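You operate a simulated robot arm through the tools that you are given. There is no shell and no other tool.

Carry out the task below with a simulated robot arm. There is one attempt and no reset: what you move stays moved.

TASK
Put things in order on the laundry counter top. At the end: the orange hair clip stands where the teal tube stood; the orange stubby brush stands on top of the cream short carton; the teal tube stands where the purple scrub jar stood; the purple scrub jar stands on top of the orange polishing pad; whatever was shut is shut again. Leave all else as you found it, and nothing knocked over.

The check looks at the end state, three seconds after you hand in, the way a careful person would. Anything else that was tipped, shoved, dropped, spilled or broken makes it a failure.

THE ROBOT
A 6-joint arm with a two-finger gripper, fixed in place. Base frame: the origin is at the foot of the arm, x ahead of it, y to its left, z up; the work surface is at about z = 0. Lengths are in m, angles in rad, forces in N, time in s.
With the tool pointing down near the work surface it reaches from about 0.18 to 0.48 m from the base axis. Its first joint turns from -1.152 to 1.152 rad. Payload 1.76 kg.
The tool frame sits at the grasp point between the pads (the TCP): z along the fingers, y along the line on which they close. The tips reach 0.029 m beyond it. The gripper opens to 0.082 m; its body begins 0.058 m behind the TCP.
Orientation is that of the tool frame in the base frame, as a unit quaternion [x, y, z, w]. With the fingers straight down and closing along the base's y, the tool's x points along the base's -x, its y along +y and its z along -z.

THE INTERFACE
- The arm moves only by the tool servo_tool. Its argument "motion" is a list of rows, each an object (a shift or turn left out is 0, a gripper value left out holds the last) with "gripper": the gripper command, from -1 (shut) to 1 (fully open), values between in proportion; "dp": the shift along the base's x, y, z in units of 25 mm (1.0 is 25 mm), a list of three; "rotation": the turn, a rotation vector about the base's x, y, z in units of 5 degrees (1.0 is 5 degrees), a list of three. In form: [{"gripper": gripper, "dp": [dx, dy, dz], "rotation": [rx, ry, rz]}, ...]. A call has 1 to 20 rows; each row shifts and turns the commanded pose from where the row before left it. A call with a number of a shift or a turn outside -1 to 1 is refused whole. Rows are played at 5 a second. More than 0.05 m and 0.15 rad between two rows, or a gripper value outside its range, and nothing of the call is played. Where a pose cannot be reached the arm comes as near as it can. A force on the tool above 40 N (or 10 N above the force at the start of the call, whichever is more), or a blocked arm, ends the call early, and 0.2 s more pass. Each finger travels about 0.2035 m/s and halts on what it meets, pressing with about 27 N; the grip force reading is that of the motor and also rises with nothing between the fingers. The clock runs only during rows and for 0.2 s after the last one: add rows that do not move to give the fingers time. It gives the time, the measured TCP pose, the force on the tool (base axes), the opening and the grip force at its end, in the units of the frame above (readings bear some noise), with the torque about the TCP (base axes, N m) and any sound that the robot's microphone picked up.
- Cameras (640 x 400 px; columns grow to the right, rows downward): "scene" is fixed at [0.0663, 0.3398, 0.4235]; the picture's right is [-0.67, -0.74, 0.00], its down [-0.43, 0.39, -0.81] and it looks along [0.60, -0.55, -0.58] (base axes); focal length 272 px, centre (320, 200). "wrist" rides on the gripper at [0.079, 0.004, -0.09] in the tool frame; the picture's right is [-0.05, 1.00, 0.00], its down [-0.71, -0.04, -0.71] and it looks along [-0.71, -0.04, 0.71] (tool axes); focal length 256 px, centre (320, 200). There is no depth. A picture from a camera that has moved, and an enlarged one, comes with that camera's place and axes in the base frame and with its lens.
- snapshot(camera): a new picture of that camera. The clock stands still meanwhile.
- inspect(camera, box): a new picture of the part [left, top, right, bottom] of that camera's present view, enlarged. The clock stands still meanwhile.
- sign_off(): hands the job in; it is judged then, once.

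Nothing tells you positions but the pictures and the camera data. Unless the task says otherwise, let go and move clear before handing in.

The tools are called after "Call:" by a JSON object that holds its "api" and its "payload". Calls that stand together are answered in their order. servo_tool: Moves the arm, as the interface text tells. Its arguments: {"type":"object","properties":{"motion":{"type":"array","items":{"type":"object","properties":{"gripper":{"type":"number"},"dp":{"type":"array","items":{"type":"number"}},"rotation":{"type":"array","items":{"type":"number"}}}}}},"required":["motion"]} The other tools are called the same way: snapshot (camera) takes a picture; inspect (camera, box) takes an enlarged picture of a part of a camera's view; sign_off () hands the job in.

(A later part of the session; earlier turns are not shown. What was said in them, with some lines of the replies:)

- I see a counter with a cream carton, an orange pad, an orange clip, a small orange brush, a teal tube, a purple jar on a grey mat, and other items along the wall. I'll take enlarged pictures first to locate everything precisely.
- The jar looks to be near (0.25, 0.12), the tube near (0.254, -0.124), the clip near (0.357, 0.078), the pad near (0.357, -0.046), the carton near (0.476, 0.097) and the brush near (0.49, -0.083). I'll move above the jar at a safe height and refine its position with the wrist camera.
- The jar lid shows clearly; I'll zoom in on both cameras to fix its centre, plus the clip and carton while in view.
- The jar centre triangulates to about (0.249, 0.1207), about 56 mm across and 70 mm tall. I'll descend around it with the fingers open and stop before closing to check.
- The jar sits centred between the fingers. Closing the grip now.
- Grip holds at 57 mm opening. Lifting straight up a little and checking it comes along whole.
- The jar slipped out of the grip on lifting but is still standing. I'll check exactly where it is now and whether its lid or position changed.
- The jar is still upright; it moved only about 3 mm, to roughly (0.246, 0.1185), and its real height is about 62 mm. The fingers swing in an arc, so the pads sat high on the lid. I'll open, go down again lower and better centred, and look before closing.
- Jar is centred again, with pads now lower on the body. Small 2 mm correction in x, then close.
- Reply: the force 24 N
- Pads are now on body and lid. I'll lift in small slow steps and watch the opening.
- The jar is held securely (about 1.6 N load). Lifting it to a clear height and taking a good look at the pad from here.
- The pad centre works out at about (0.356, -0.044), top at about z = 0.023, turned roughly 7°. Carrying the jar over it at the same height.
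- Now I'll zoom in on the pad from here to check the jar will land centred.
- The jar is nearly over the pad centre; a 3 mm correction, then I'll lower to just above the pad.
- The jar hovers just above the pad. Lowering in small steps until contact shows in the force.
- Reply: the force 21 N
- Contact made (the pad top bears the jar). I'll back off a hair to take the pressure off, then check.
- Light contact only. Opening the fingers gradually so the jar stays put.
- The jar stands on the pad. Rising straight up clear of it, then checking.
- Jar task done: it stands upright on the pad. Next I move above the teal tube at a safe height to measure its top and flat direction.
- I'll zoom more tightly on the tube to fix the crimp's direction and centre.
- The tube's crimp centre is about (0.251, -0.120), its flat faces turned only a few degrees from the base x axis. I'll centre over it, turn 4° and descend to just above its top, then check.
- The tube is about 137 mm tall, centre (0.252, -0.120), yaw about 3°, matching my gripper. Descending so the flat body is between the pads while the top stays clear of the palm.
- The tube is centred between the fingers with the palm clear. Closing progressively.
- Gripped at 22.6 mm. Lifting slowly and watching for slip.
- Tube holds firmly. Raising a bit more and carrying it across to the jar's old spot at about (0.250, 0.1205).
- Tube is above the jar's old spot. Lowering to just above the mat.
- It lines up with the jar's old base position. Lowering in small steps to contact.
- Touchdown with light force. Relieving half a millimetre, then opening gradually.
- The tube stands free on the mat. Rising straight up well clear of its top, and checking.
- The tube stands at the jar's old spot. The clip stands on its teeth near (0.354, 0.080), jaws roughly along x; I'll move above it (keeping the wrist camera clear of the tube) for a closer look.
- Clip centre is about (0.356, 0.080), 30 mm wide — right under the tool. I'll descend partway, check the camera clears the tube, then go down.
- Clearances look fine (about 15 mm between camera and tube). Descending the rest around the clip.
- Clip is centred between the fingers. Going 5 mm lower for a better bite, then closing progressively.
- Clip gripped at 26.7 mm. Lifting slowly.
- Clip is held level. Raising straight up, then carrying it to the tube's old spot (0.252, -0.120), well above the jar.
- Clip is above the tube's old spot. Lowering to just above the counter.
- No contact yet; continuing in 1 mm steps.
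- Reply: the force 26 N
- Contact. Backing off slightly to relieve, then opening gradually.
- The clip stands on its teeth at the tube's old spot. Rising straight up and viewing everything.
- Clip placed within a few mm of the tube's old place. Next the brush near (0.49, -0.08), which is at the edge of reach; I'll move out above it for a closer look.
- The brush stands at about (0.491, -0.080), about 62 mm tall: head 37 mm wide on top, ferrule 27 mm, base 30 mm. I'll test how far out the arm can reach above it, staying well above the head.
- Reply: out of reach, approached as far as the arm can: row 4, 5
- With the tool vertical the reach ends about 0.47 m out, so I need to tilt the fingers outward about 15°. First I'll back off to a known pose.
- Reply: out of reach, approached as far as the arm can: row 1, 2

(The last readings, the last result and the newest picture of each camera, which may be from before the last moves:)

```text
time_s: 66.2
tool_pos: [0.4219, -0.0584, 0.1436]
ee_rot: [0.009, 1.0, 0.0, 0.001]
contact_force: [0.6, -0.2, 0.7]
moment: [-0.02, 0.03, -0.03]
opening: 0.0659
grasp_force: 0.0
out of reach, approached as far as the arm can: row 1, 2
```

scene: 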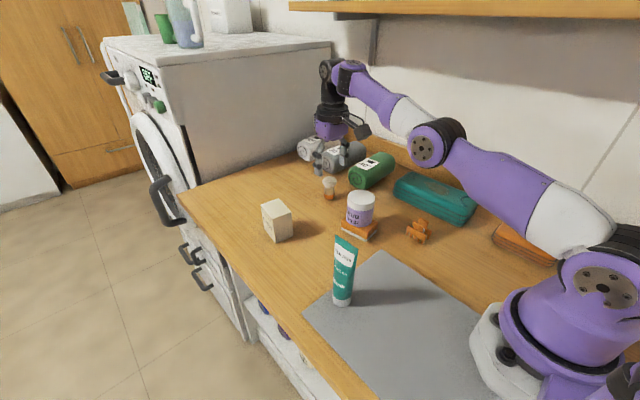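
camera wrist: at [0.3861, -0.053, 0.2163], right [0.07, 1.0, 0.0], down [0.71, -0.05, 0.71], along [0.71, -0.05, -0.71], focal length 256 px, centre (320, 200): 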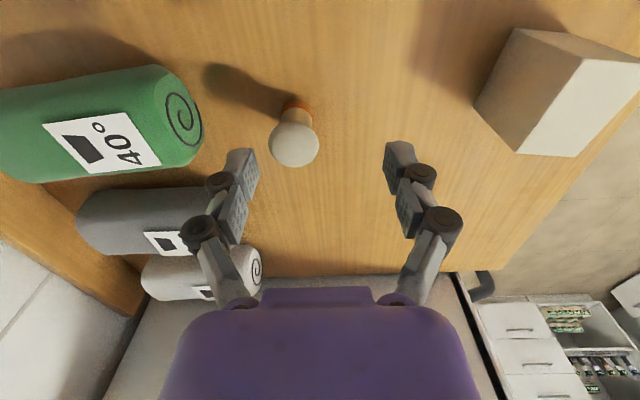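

Position regained. Now turning the tool: 5° yaw and 15° outward tilt in place, while shifting sideways to the brush's line.

Call:
{"api": "servo_tool", "payload": {"motion": [{"gripper": 0.6, "dp": [0, -0.3, 0], "rotation": [0, 0, 1]}, {"dp": [0, -0.3, 0], "rotation": [0.07, -0.998, 0]}, {"dp": [0, -0.26, 0], "rotation": [0.07, -0.998, 0]}, {"rotation": [0.07, -0.998, 0]}, {}, {}]}}

Call:
{"api": "snapshot", "payload": {"camera": "wrist"}}

Call:
{"api": "snapshot", "payload": {"camera": "scene"}}

```text
time_s: 67.6
tool_pos: [0.4215, -0.0812, 0.1421]
ee_rot: [-0.034, 0.991, 0.004, 0.132]
contact_force: [0.5, 0.1, -0.1]
moment: [0.02, -0.01, 0.03]
opening: 0.0654
grasp_force: 0.1
```

```text
taken
camera wrist: at [0.3221, -0.084, 0.2077], right [-0.02, 1.0, 0.01], down [0.5, 0.0, 0.87], along [0.87, 0.02, -0.5], focal length 256 px, centre (320, 200)
```

wrist: 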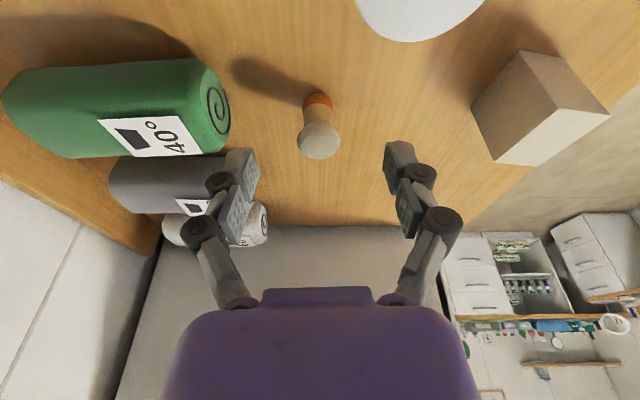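

```text
taken
```

scene: 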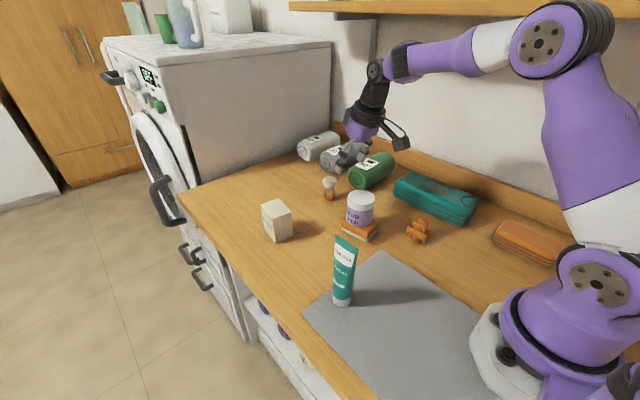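

Call:
{"api": "inspect", "payload": {"camera": "wrist", "box": [270, 70, 370, 170]}}

```text
4.00 times, centred on (320, 120) of wrist
camera zoom: at [0.3221, -0.084, 0.2077], right [-0.02, 1.0, 0.01], down [0.5, 0.0, 0.87], along [0.87, 0.02, -0.5], focal length 1024 px, centre (320, 520)
```

zoom: 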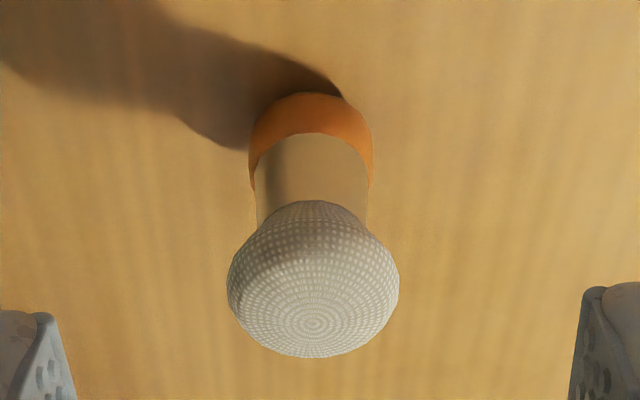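

Refined: the brush axis is at about (0.4895, -0.080), head widest at z of about 0.049. Moving to a pre-grasp point behind and above along the tool axis, and checking it is reached.

Call:
{"api": "servo_tool", "payload": {"motion": [{"gripper": 0.6, "dp": [0.6, 0.02, -0.13]}, {"dp": [0.6, 0.01, -0.13]}, {"dp": [0.62, 0, -0.14]}, {}, {}]}}

Call:
{"api": "snapshot", "payload": {"camera": "wrist"}}

```text
time_s: 68.8
tool_pos: [0.4684, -0.0797, 0.1315]
ee_rot: [-0.035, 0.991, 0.005, 0.13]
contact_force: [0.0, 0.8, 0.0]
moment: [0.01, 0.0, -0.02]
opening: 0.0656
grasp_force: 0.1
```

```text
taken
camera wrist: at [0.3678, -0.0836, 0.1975], right [-0.02, 1.0, 0.01], down [0.5, 0.0, 0.87], along [0.87, 0.02, -0.5], focal length 256 px, centre (320, 200)
```

wrist: 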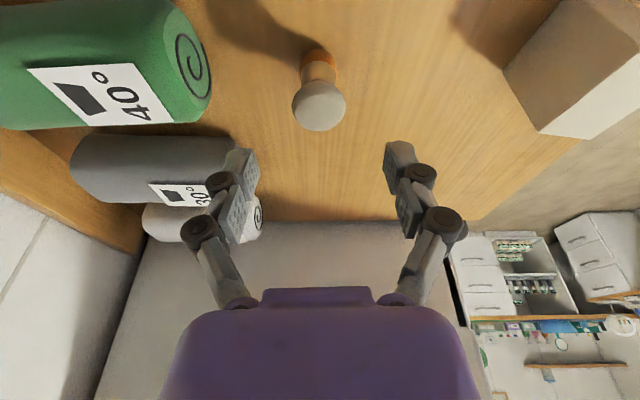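

Pre-grasp reached; the brush is on line. Descending around its head with the fingers partly open.

Call:
{"api": "servo_tool", "payload": {"motion": [{"gripper": 0.6, "dp": [0.16, 0, -0.614]}, {"dp": [0.16, 0, -0.614]}, {"dp": [0.16, 0, -0.614]}, {"dp": [0.16, 0, -0.614]}, {"dp": [0.16, 0, -0.614]}, {}, {}]}}

Call:
{"api": "snapshot", "payload": {"camera": "wrist"}}

Call:
{"api": "inspect", "payload": {"camera": "scene", "box": [270, 120, 410, 250]}}

```text
time_s: 70.4
tool_pos: [0.4878, -0.0794, 0.056]
ee_rot: [-0.035, 0.991, 0.004, 0.13]
contact_force: [-0.2, 0.7, -0.5]
moment: [-0.01, -0.01, 0.0]
opening: 0.0656
grasp_force: 0.0
```

```text
taken
camera wrist: at [0.3877, -0.0832, 0.1214], right [-0.02, 1.0, 0.01], down [0.5, 0.0, 0.87], along [0.87, 0.02, -0.5], focal length 256 px, centre (320, 200)
```

wrist: 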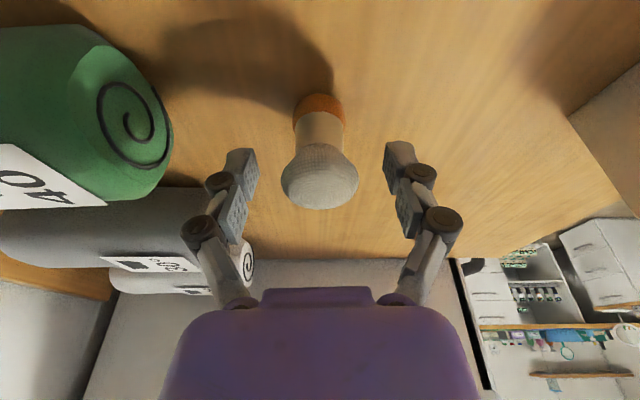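

```text
3.08 times, centred on (340, 185) of scene
camera zoom: at [0.0663, 0.3398, 0.4235], right [-0.67, -0.74, 0.0], down [-0.43, 0.39, -0.81], along [0.6, -0.55, -0.58], focal length 838 px, centre (258, 246)
```

zoom: 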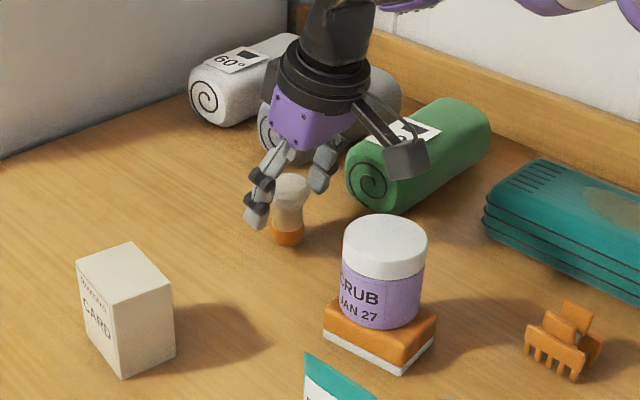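

The head is centred between the fingers. Raising 4 mm so the fingertip pads meet its widest part, then closing gently.

Call:
{"api": "servo_tool", "payload": {"motion": [{"gripper": 0.6, "dp": [0.02, -0.01, 0.16]}, {"gripper": 0.3}, {"gripper": 0.1}, {"gripper": 0}, {"gripper": -0.1}, {"gripper": -1}, {}, {}]}}

Call:
{"api": "snapshot", "payload": {"camera": "wrist"}}

Call:
{"api": "inspect", "payload": {"camera": "scene", "box": [290, 150, 370, 220]}}

```text
time_s: 72.2
tool_pos: [0.4886, -0.0808, 0.0602]
ee_rot: [-0.034, 0.991, 0.004, 0.131]
contact_force: [0.5, 0.9, 5.3]
moment: [-0.03, -0.07, -0.02]
opening: 0.0288
grasp_force: 26.7
```

```text
taken
camera wrist: at [0.3882, -0.0833, 0.1257], right [-0.02, 1.0, 0.01], down [0.5, 0.0, 0.87], along [0.87, 0.02, -0.5], focal length 256 px, centre (320, 200)
```

wrist: 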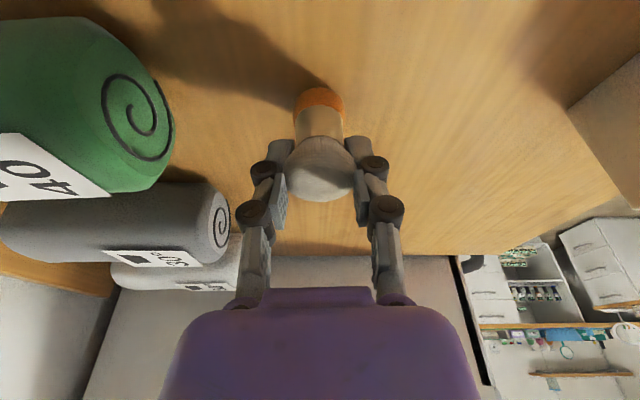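

```text
5.71 times, centred on (330, 185) of scene
camera zoom: at [0.0663, 0.3398, 0.4235], right [-0.67, -0.74, 0.0], down [-0.43, 0.39, -0.81], along [0.6, -0.55, -0.58], focal length 1557 px, centre (263, 286)
```

zoom: 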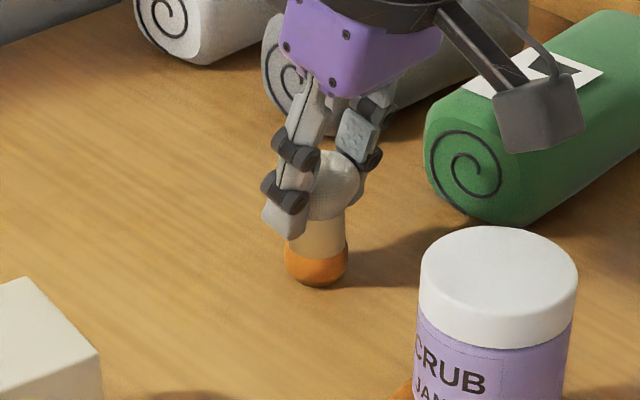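

Gripped at 28.8 mm, under the head's wide part. Lifting slowly and checking for slip or tilt.

Call:
{"api": "servo_tool", "payload": {"motion": [{"gripper": -1, "dp": [0, 0, 0.08]}, {"dp": [0, 0, 0.12]}, {"dp": [0, 0, 0.2]}, {"dp": [0, 0, 0.3]}, {}]}}

Call:
{"api": "snapshot", "payload": {"camera": "wrist"}}

Call:
{"api": "inspect", "payload": {"camera": "scene", "box": [290, 150, 370, 220]}}

```text
time_s: 73.4
tool_pos: [0.4872, -0.0797, 0.0771]
ee_rot: [-0.035, 0.991, 0.005, 0.13]
contact_force: [0.9, -0.4, -0.4]
moment: [0.0, 0.0, -0.01]
opening: 0.0288
grasp_force: 27.0
```

```text
taken
camera wrist: at [0.3879, -0.0837, 0.1432], right [-0.02, 1.0, 0.01], down [0.5, 0.0, 0.87], along [0.87, 0.02, -0.5], focal length 256 px, centre (320, 200)
```

wrist: 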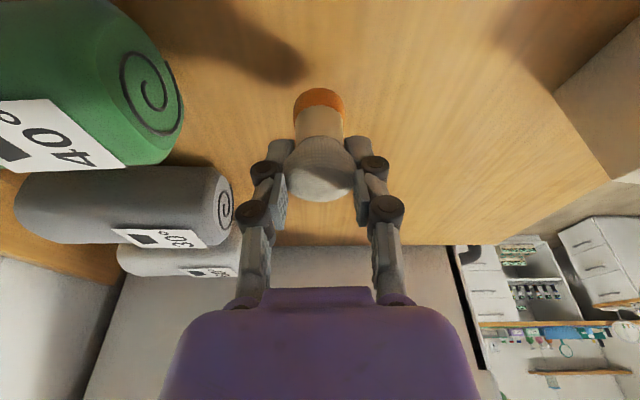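

```text
5.71 times, centred on (330, 185) of scene
camera zoom: at [0.0663, 0.3398, 0.4235], right [-0.67, -0.74, 0.0], down [-0.43, 0.39, -0.81], along [0.6, -0.55, -0.58], focal length 1557 px, centre (263, 286)
```

zoom: 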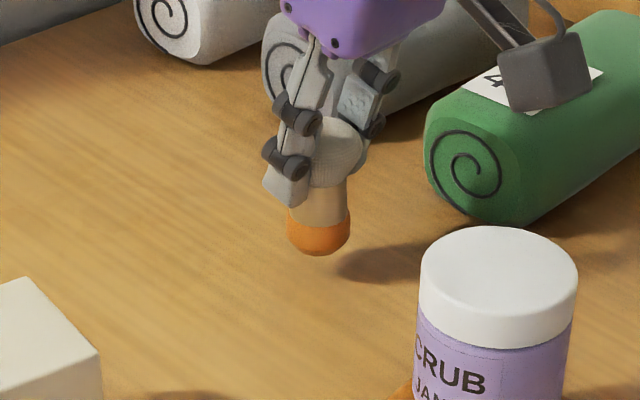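

The brush hangs upright in the grip. Pulling up and slightly inward, then carrying it across to above the carton.

Call:
{"api": "servo_tool", "payload": {"motion": [{"gripper": -1, "dp": [-0.3, 0, 0.7]}, {"dp": [-0.3, 0, 0.9]}, {"dp": [-0.3, 0, 0.9]}, {"dp": [-0.3, 0, 0.9]}, {"dp": [0, 0.5, 0]}, {"dp": [0, 0.8, 0]}, {"dp": [0, 0.8, 0]}, {"dp": [0, 0.8, 0]}, {"dp": [0, 0.8, 0]}, {"dp": [0, 0.8, 0]}, {"dp": [0, 0.8, 0]}, {"dp": [0, 0.8, 0]}, {"dp": [0, 0.7, 0]}, {"dp": [0, 0.42, 0]}, {}, {}]}}

Call:
{"api": "snapshot", "payload": {"camera": "wrist"}}

Call:
{"api": "snapshot", "payload": {"camera": "scene"}}

Call:
{"api": "inspect", "payload": {"camera": "scene", "box": [220, 140, 340, 250]}}

```text
time_s: 76.8
tool_pos: [0.4583, 0.1003, 0.1627]
ee_rot: [-0.034, 0.991, 0.004, 0.13]
contact_force: [0.3, -0.2, -0.1]
moment: [0.01, 0.02, 0.03]
opening: 0.0291
grasp_force: 26.9
```

```text
taken
camera wrist: at [0.3578, 0.0973, 0.228], right [-0.02, 1.0, 0.01], down [0.5, 0.0, 0.87], along [0.87, 0.02, -0.5], focal length 256 px, centre (320, 200)
```

wrist: 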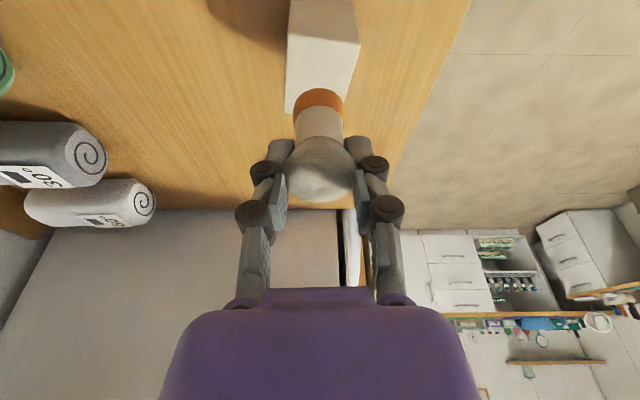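

```text
taken
```

scene: 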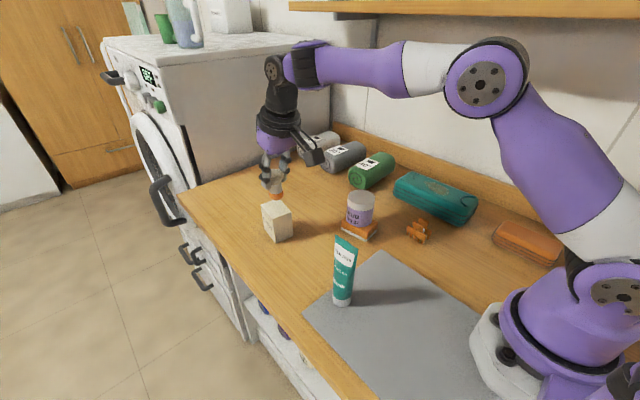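

```text
3.64 times, centred on (280, 195) of scene
camera zoom: at [0.0663, 0.3398, 0.4235], right [-0.67, -0.74, 0.0], down [-0.43, 0.39, -0.81], along [0.6, -0.55, -0.58], focal length 991 px, centre (466, 218)
```

zoom: 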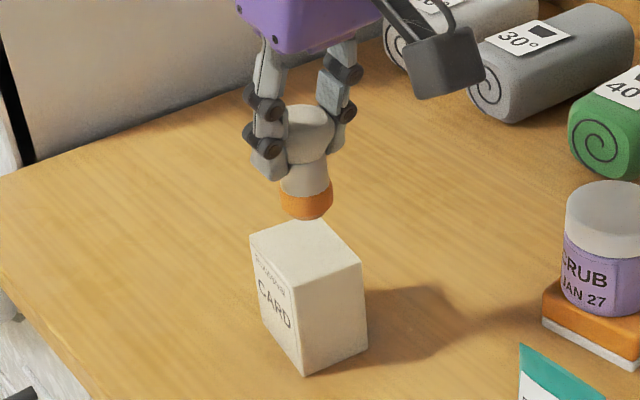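

Let me zoom in to check the carton's top relative to the brush base.

Call:
{"api": "inspect", "payload": {"camera": "wrist", "box": [260, 0, 388, 128]}}

```text
3.12 times, centred on (324, 64) of wrist
camera zoom: at [0.3578, 0.0973, 0.228], right [-0.02, 1.0, 0.01], down [0.5, 0.0, 0.87], along [0.87, 0.02, -0.5], focal length 800 px, centre (308, 625)
```

zoom: 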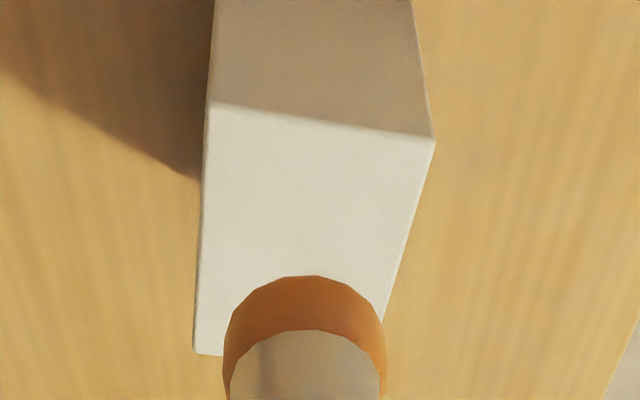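

Carton top centre is (0.472, 0.100), so I need to go about 11 mm farther out. Moving out and lowering to just above the carton top.

Call:
{"api": "servo_tool", "payload": {"motion": [{"gripper": -1, "dp": [0.15, 0, -0.1]}, {"dp": [0.15, 0, -0.3]}, {"dp": [0.14, 0, -0.4]}, {"dp": [0, 0, -0.3]}, {}]}}

Call:
{"api": "inspect", "payload": {"camera": "scene", "box": [230, 150, 330, 250]}}

Call:
{"api": "inspect", "payload": {"camera": "wrist", "box": [260, 30, 388, 158]}}

```text
time_s: 78.0
tool_pos: [0.4699, 0.1006, 0.1349]
ee_rot: [-0.035, 0.991, 0.005, 0.131]
contact_force: [0.5, -0.4, 0.0]
moment: [-0.03, 0.01, 0.02]
opening: 0.0293
grasp_force: 27.0
```

```text
4.00 times, centred on (280, 200) of scene
camera zoom: at [0.0663, 0.3398, 0.4235], right [-0.67, -0.74, 0.0], down [-0.43, 0.39, -0.81], along [0.6, -0.55, -0.58], focal length 1090 px, centre (480, 200)
```

zoom: 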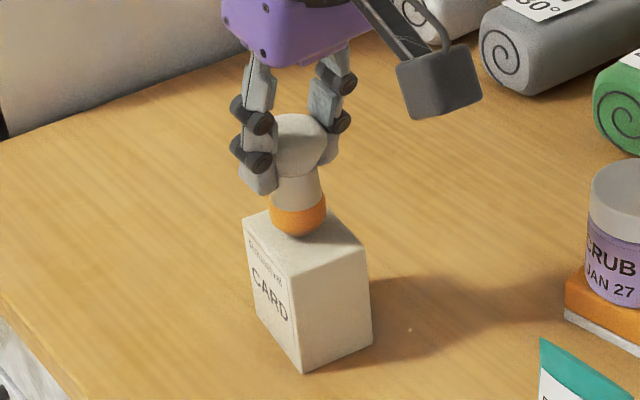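

```text
3.12 times, centred on (324, 94) of wrist
camera zoom: at [0.3689, 0.0972, 0.2007], right [-0.02, 1.0, 0.01], down [0.5, 0.0, 0.87], along [0.87, 0.02, -0.5], focal length 800 px, centre (308, 531)
```

zoom: 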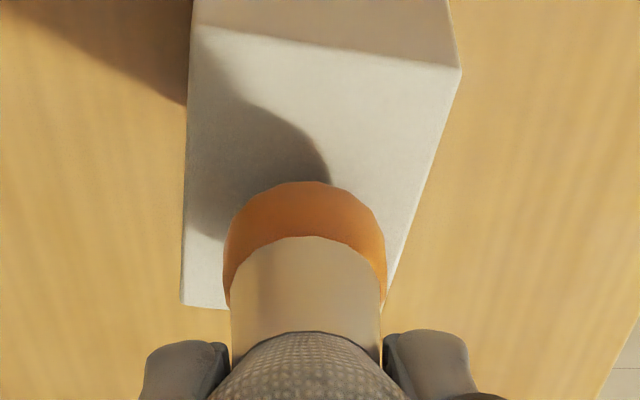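

The brush has swung about 5° in the grip (base forward). I'll turn the tool back 5.5° about y to make it upright, then recheck before setting down.

Call:
{"api": "servo_tool", "payload": {"motion": [{"gripper": -1, "rotation": [0, 0.55, 0]}, {"rotation": [-0.04, 0.55, 0]}, {}, {}]}}

Call:
{"api": "inspect", "payload": {"camera": "scene", "box": [250, 170, 310, 230]}}

Call:
{"api": "snapshot", "payload": {"camera": "wrist"}}

Call:
{"api": "inspect", "payload": {"camera": "wrist", "box": [260, 50, 388, 210]}}

```text
time_s: 79.0
tool_pos: [0.4686, 0.1011, 0.1364]
ee_rot: [-0.035, 0.996, 0.005, 0.082]
contact_force: [-0.5, 0.3, -0.5]
moment: [0.01, 0.01, -0.01]
opening: 0.0288
grasp_force: 27.6
```

```text
6.67 times, centred on (280, 200) of scene
camera zoom: at [0.0663, 0.3398, 0.4235], right [-0.67, -0.74, 0.0], down [-0.43, 0.39, -0.81], along [0.6, -0.55, -0.58], focal length 1816 px, centre (587, 200)
```

zoom: 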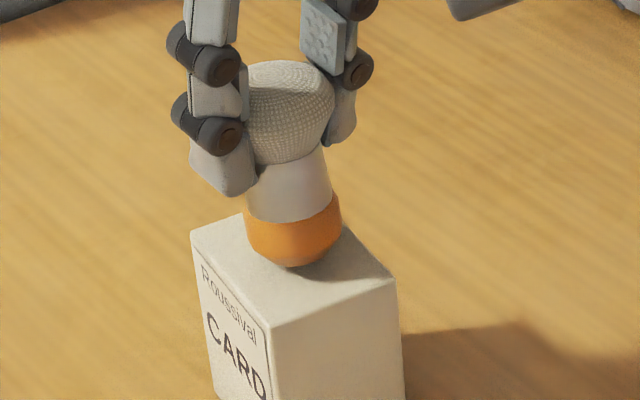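

```text
taken
camera wrist: at [0.3754, 0.0972, 0.2099], right [-0.02, 1.0, 0.01], down [0.58, 0.0, 0.81], along [0.81, 0.02, -0.58], focal length 256 px, centre (320, 200)
```

wrist: 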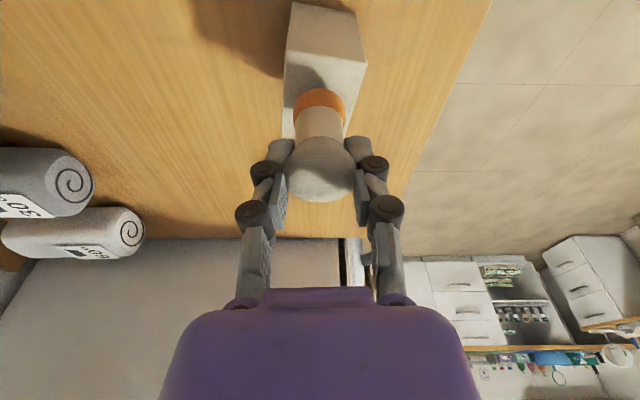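

```text
2.50 times, centred on (324, 130) of wrist
camera zoom: at [0.3754, 0.0972, 0.2099], right [-0.02, 1.0, 0.01], down [0.58, 0.0, 0.81], along [0.81, 0.02, -0.58], focal length 640 px, centre (310, 375)
```

zoom: 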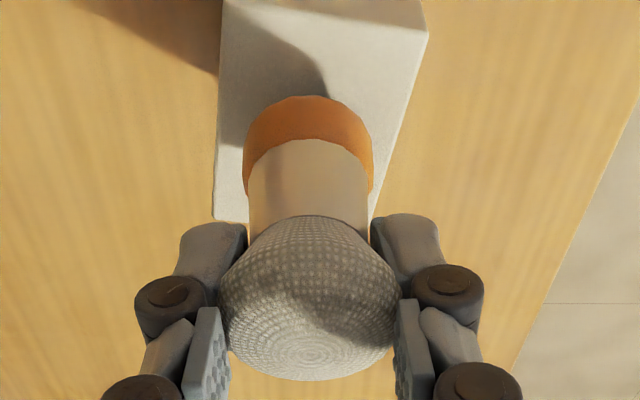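

The two views disagree a little about the brush's tilt, so I'll zoom in harder before setting it down.

Call:
{"api": "inspect", "payload": {"camera": "scene", "box": [262, 176, 302, 216]}}

Call:
{"api": "inspect", "payload": {"camera": "wrist", "box": [280, 70, 370, 210]}}

```text
10.00 times, centred on (282, 196) of scene
camera zoom: at [0.0663, 0.3398, 0.4235], right [-0.67, -0.74, 0.0], down [-0.43, 0.39, -0.81], along [0.6, -0.55, -0.58], focal length 2724 px, centre (700, 240)
```

zoom: 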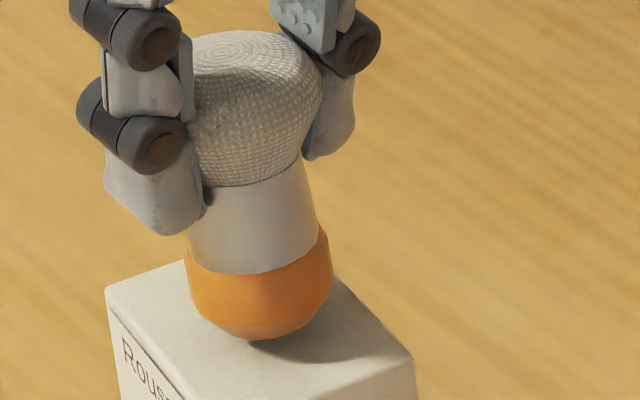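

```text
2.86 times, centred on (325, 140) of wrist
camera zoom: at [0.3754, 0.0972, 0.2099], right [-0.02, 1.0, 0.01], down [0.58, 0.0, 0.81], along [0.81, 0.02, -0.58], focal length 731 px, centre (306, 371)
```

zoom: 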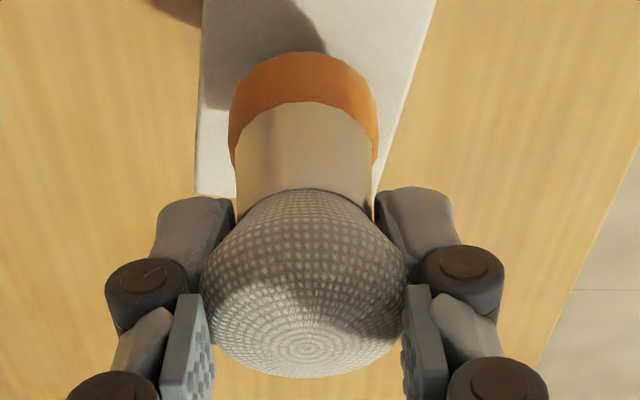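

Closer analysis says I over-corrected a bit; turning back 3° about y.

Call:
{"api": "servo_tool", "payload": {"motion": [{"gripper": -1, "rotation": [0.02, -0.6, 0]}, {}, {}]}}

Call:
{"api": "inspect", "payload": {"camera": "scene", "box": [262, 176, 302, 216]}}

Call:
{"api": "inspect", "payload": {"camera": "wrist", "box": [260, 50, 388, 210]}}

```text
time_s: 79.8
tool_pos: [0.4682, 0.1001, 0.1355]
ee_rot: [-0.035, 0.993, 0.004, 0.109]
contact_force: [-0.3, 0.5, -0.1]
moment: [-0.02, 0.0, 0.05]
opening: 0.029
grasp_force: 27.1
```

```text
10.00 times, centred on (282, 196) of scene
camera zoom: at [0.0663, 0.3398, 0.4235], right [-0.67, -0.74, 0.0], down [-0.43, 0.39, -0.81], along [0.6, -0.55, -0.58], focal length 2724 px, centre (700, 240)
```

zoom: 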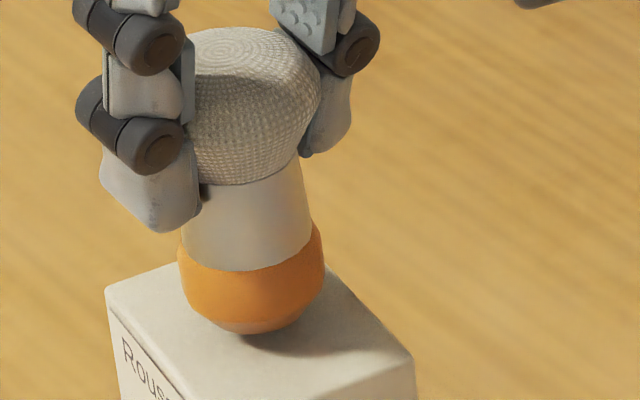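

```text
2.50 times, centred on (324, 130) of wrist
camera zoom: at [0.3716, 0.0971, 0.2049], right [-0.02, 1.0, 0.01], down [0.54, 0.0, 0.84], along [0.84, 0.02, -0.54], focal length 640 px, centre (310, 375)
```

zoom: 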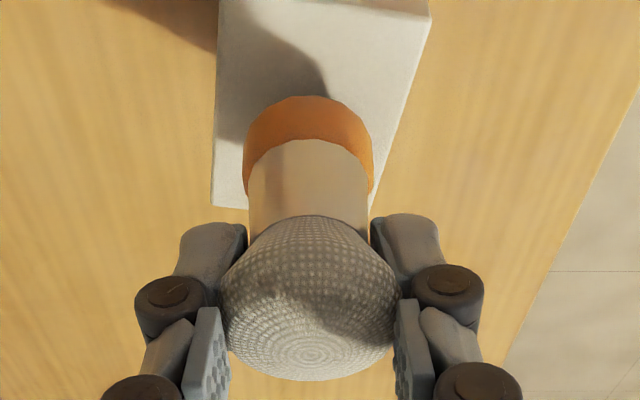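

Now the brush looks upright and centred over the carton. Lowering in small steps until contact.

Call:
{"api": "servo_tool", "payload": {"motion": [{"gripper": -1, "dp": [0.06, 0, -0.08]}, {"dp": [0, 0, -0.06]}, {}]}}

```text
time_s: 80.6
tool_pos: [0.4688, 0.0998, 0.1315]
ee_rot: [-0.034, 0.993, 0.005, 0.109]
contact_force: [0.0, 0.3, -0.1]
moment: [0.03, 0.01, -0.01]
opening: 0.0288
grasp_force: 27.1
```

Call:
{"api": "servo_tool", "payload": {"motion": [{"gripper": -1, "dp": [0, 0, -0.05]}, {"dp": [0, 0, -0.03]}, {}]}}

Call:
{"api": "inspect", "payload": {"camera": "scene", "box": [255, 180, 305, 230]}}

```text
time_s: 81.4
tool_pos: [0.4702, 0.1007, 0.1307]
ee_rot: [-0.035, 0.993, 0.005, 0.11]
contact_force: [0.1, 0.5, 9.5]
moment: [-0.05, -0.15, 0.03]
opening: 0.0288
grasp_force: 26.6
```

```text
8.00 times, centred on (280, 205) of scene
camera zoom: at [0.0662, 0.3398, 0.4235], right [-0.67, -0.74, 0.0], down [-0.43, 0.39, -0.81], along [0.6, -0.55, -0.58], focal length 2179 px, centre (640, 160)
```

zoom: 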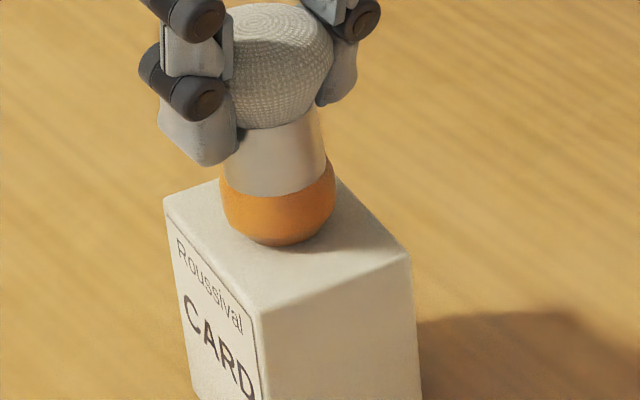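

Light touchdown on the carton. Relieving slightly and opening the fingers slowly.

Call:
{"api": "servo_tool", "payload": {"motion": [{"gripper": -1, "dp": [0, 0, 0.015]}, {}, {"gripper": -0.27}, {"gripper": -0.22}, {"gripper": -0.15}, {"gripper": -0.05}, {"gripper": 0.1}, {"gripper": 0.3}, {"gripper": 0.6}, {}, {}]}}

Call:
{"api": "inspect", "payload": {"camera": "scene", "box": [245, 170, 315, 240]}}

Call:
{"api": "snapshot", "payload": {"camera": "wrist"}}

```text
time_s: 83.8
tool_pos: [0.4701, 0.0998, 0.1302]
ee_rot: [-0.035, 0.993, 0.004, 0.11]
contact_force: [-0.2, 0.3, 0.2]
moment: [-0.03, 0.0, 0.02]
opening: 0.0657
grasp_force: 0.0
```

```text
5.71 times, centred on (280, 205) of scene
camera zoom: at [0.0663, 0.3398, 0.4235], right [-0.67, -0.74, 0.0], down [-0.43, 0.39, -0.81], along [0.6, -0.55, -0.58], focal length 1557 px, centre (549, 171)
```

zoom: 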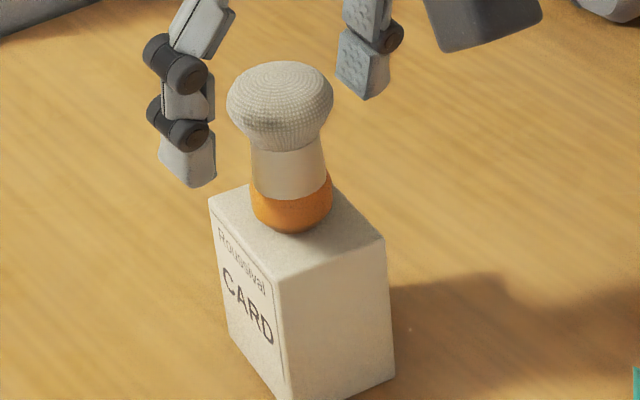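

```text
taken
camera wrist: at [0.3732, 0.097, 0.1997], right [-0.02, 1.0, 0.01], down [0.54, 0.0, 0.84], along [0.84, 0.02, -0.54], focal length 256 px, centre (320, 200)
```

wrist: 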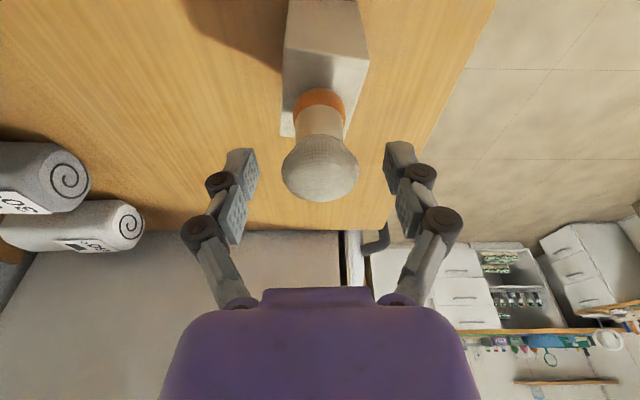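

The brush stands upright on the carton. Retreating back along the tool axis, well clear.

Call:
{"api": "servo_tool", "payload": {"motion": [{"gripper": 0.6, "dp": [-0.1, 0, 0.45]}, {"dp": [-0.2, 0, 0.85]}, {"dp": [-0.2, 0, 0.9]}, {"dp": [-0.25, 0, 0.9]}, {"dp": [-0.5, 0, 0.8]}, {"dp": [-0.8, 0, 0.3]}, {"dp": [-0.9, 0, 0.2]}, {"dp": [-0.9, -0.3, 0.2]}, {"dp": [-0.9, -0.5, 0]}, {}, {}]}}

Call:
{"api": "snapshot", "payload": {"camera": "scene"}}

Call:
{"api": "snapshot", "payload": {"camera": "wrist"}}

Call:
{"api": "inspect", "payload": {"camera": "scene", "box": [240, 160, 440, 285]}}

```text
time_s: 86.2
tool_pos: [0.3526, 0.081, 0.2454]
ee_rot: [-0.035, 0.994, 0.004, 0.108]
contact_force: [0.8, -0.1, 0.6]
moment: [0.07, 0.0, -0.03]
opening: 0.0656
grasp_force: 0.1
```

```text
taken
```

scene: 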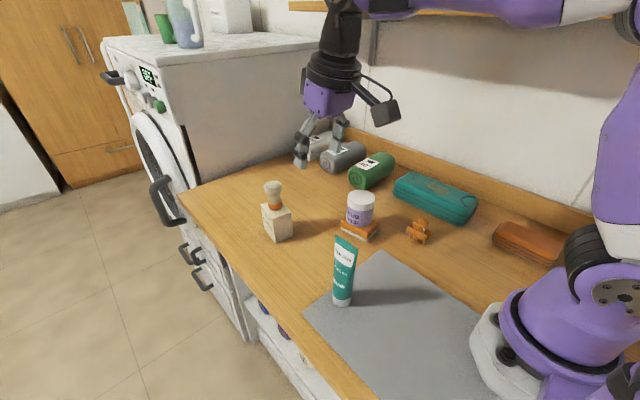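

```text
taken
camera wrist: at [0.2548, 0.077, 0.3143], right [-0.02, 1.0, 0.01], down [0.54, 0.0, 0.84], along [0.84, 0.02, -0.54], focal length 256 px, centre (320, 200)
```

wrist: 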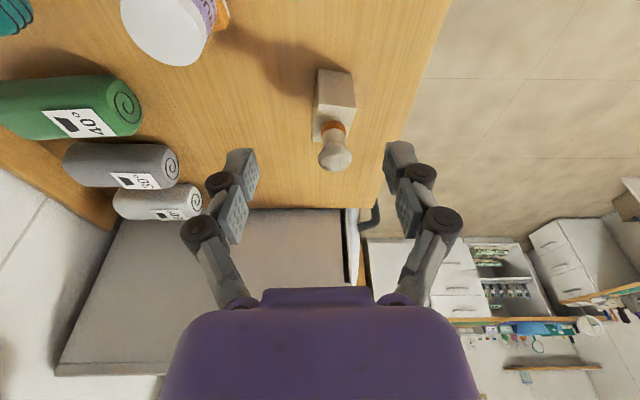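

```text
3.20 times, centred on (340, 222) of scene
camera zoom: at [0.0663, 0.3398, 0.4235], right [-0.67, -0.74, 0.0], down [-0.43, 0.39, -0.81], along [0.6, -0.55, -0.58], focal length 872 px, centre (256, 128)
```

zoom: 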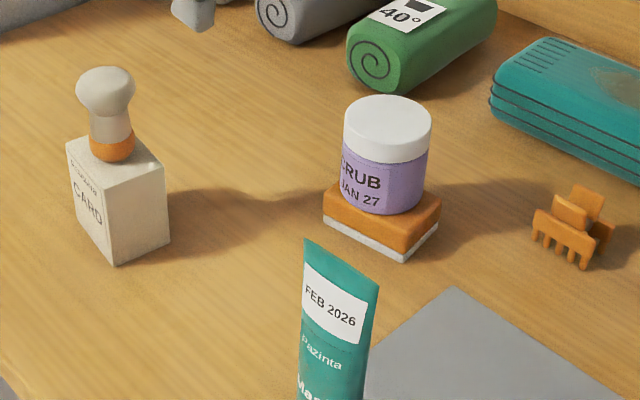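

Everything looks right; I'll verify the tube's and clip's placement and the upright states close up.

Call:
{"api": "inspect", "payload": {"camera": "scene", "box": [290, 225, 400, 320]}}

Call:
{"api": "inspect", "payload": {"camera": "scene", "box": [245, 170, 315, 250]}}

Call:
{"api": "inspect", "payload": {"camera": "scene", "box": [330, 180, 440, 250]}}

```text
4.21 times, centred on (345, 272) of scene
camera zoom: at [0.0663, 0.3398, 0.4235], right [-0.67, -0.74, 0.0], down [-0.43, 0.39, -0.81], along [0.6, -0.55, -0.58], focal length 1147 px, centre (215, -105)
```

zoom: 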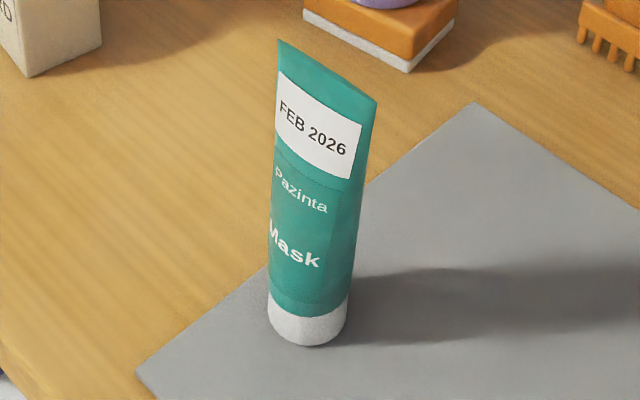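

```text
5.00 times, centred on (280, 210) of scene
camera zoom: at [0.0663, 0.3398, 0.4235], right [-0.67, -0.74, 0.0], down [-0.43, 0.39, -0.81], along [0.6, -0.55, -0.58], focal length 1362 px, centre (520, 150)
```

zoom: 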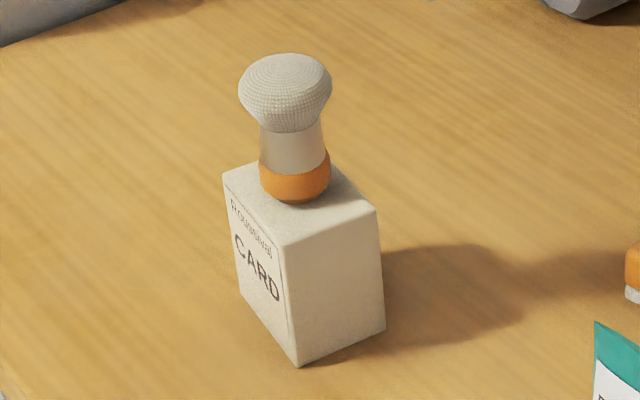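

```text
5.71 times, centred on (385, 215) of scene
camera zoom: at [0.0663, 0.3398, 0.4235], right [-0.67, -0.74, 0.0], down [-0.43, 0.39, -0.81], along [0.6, -0.55, -0.58], focal length 1557 px, centre (-51, 114)
```

zoom: 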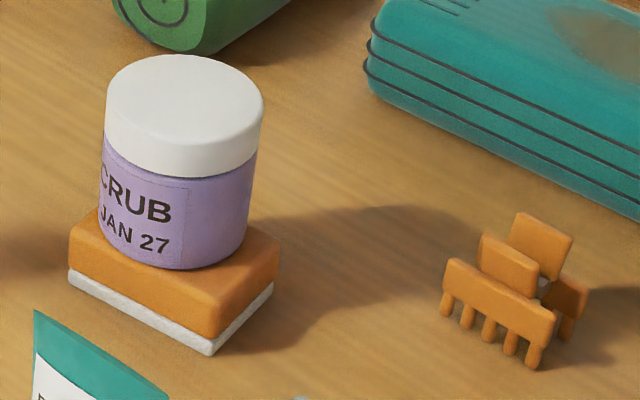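

The jar stands on the pad and the brush on the carton. The tube is within about 2 mm of the jar's old spot, and the clip within about 2 mm of the tube's. Everything is upright, nothing was opened, and the arm is clear, so I'm handing in.

Call:
{"api": "sign_off", "payload": {}}

```text
The job is handed in.
```

The laundry counter is in order and I have handed the job in. I don't have the result of the check.

| Item | Where it is now |
|---|---|
| Purple scrub jar | Upright on top of the orange polishing pad |
| Teal tube | On the mat where the jar stood, within about 2 mm by the camera |
| Orange hair clip | On its teeth where the tube stood, within about 2 mm by the camera |
| Orange stubby brush | Upright on top of the cream short carton |

- **Jar slip:** the jar slipped out of my first grip and shifted about 3 mm. It stayed standing with its lid on, and the second grip held.
- **Shut things:** I opened nothing, so there was nothing to shut again.
- **Everything else:** in the final pictures nothing else looks moved or knocked over, and the arm is clear of the counter.
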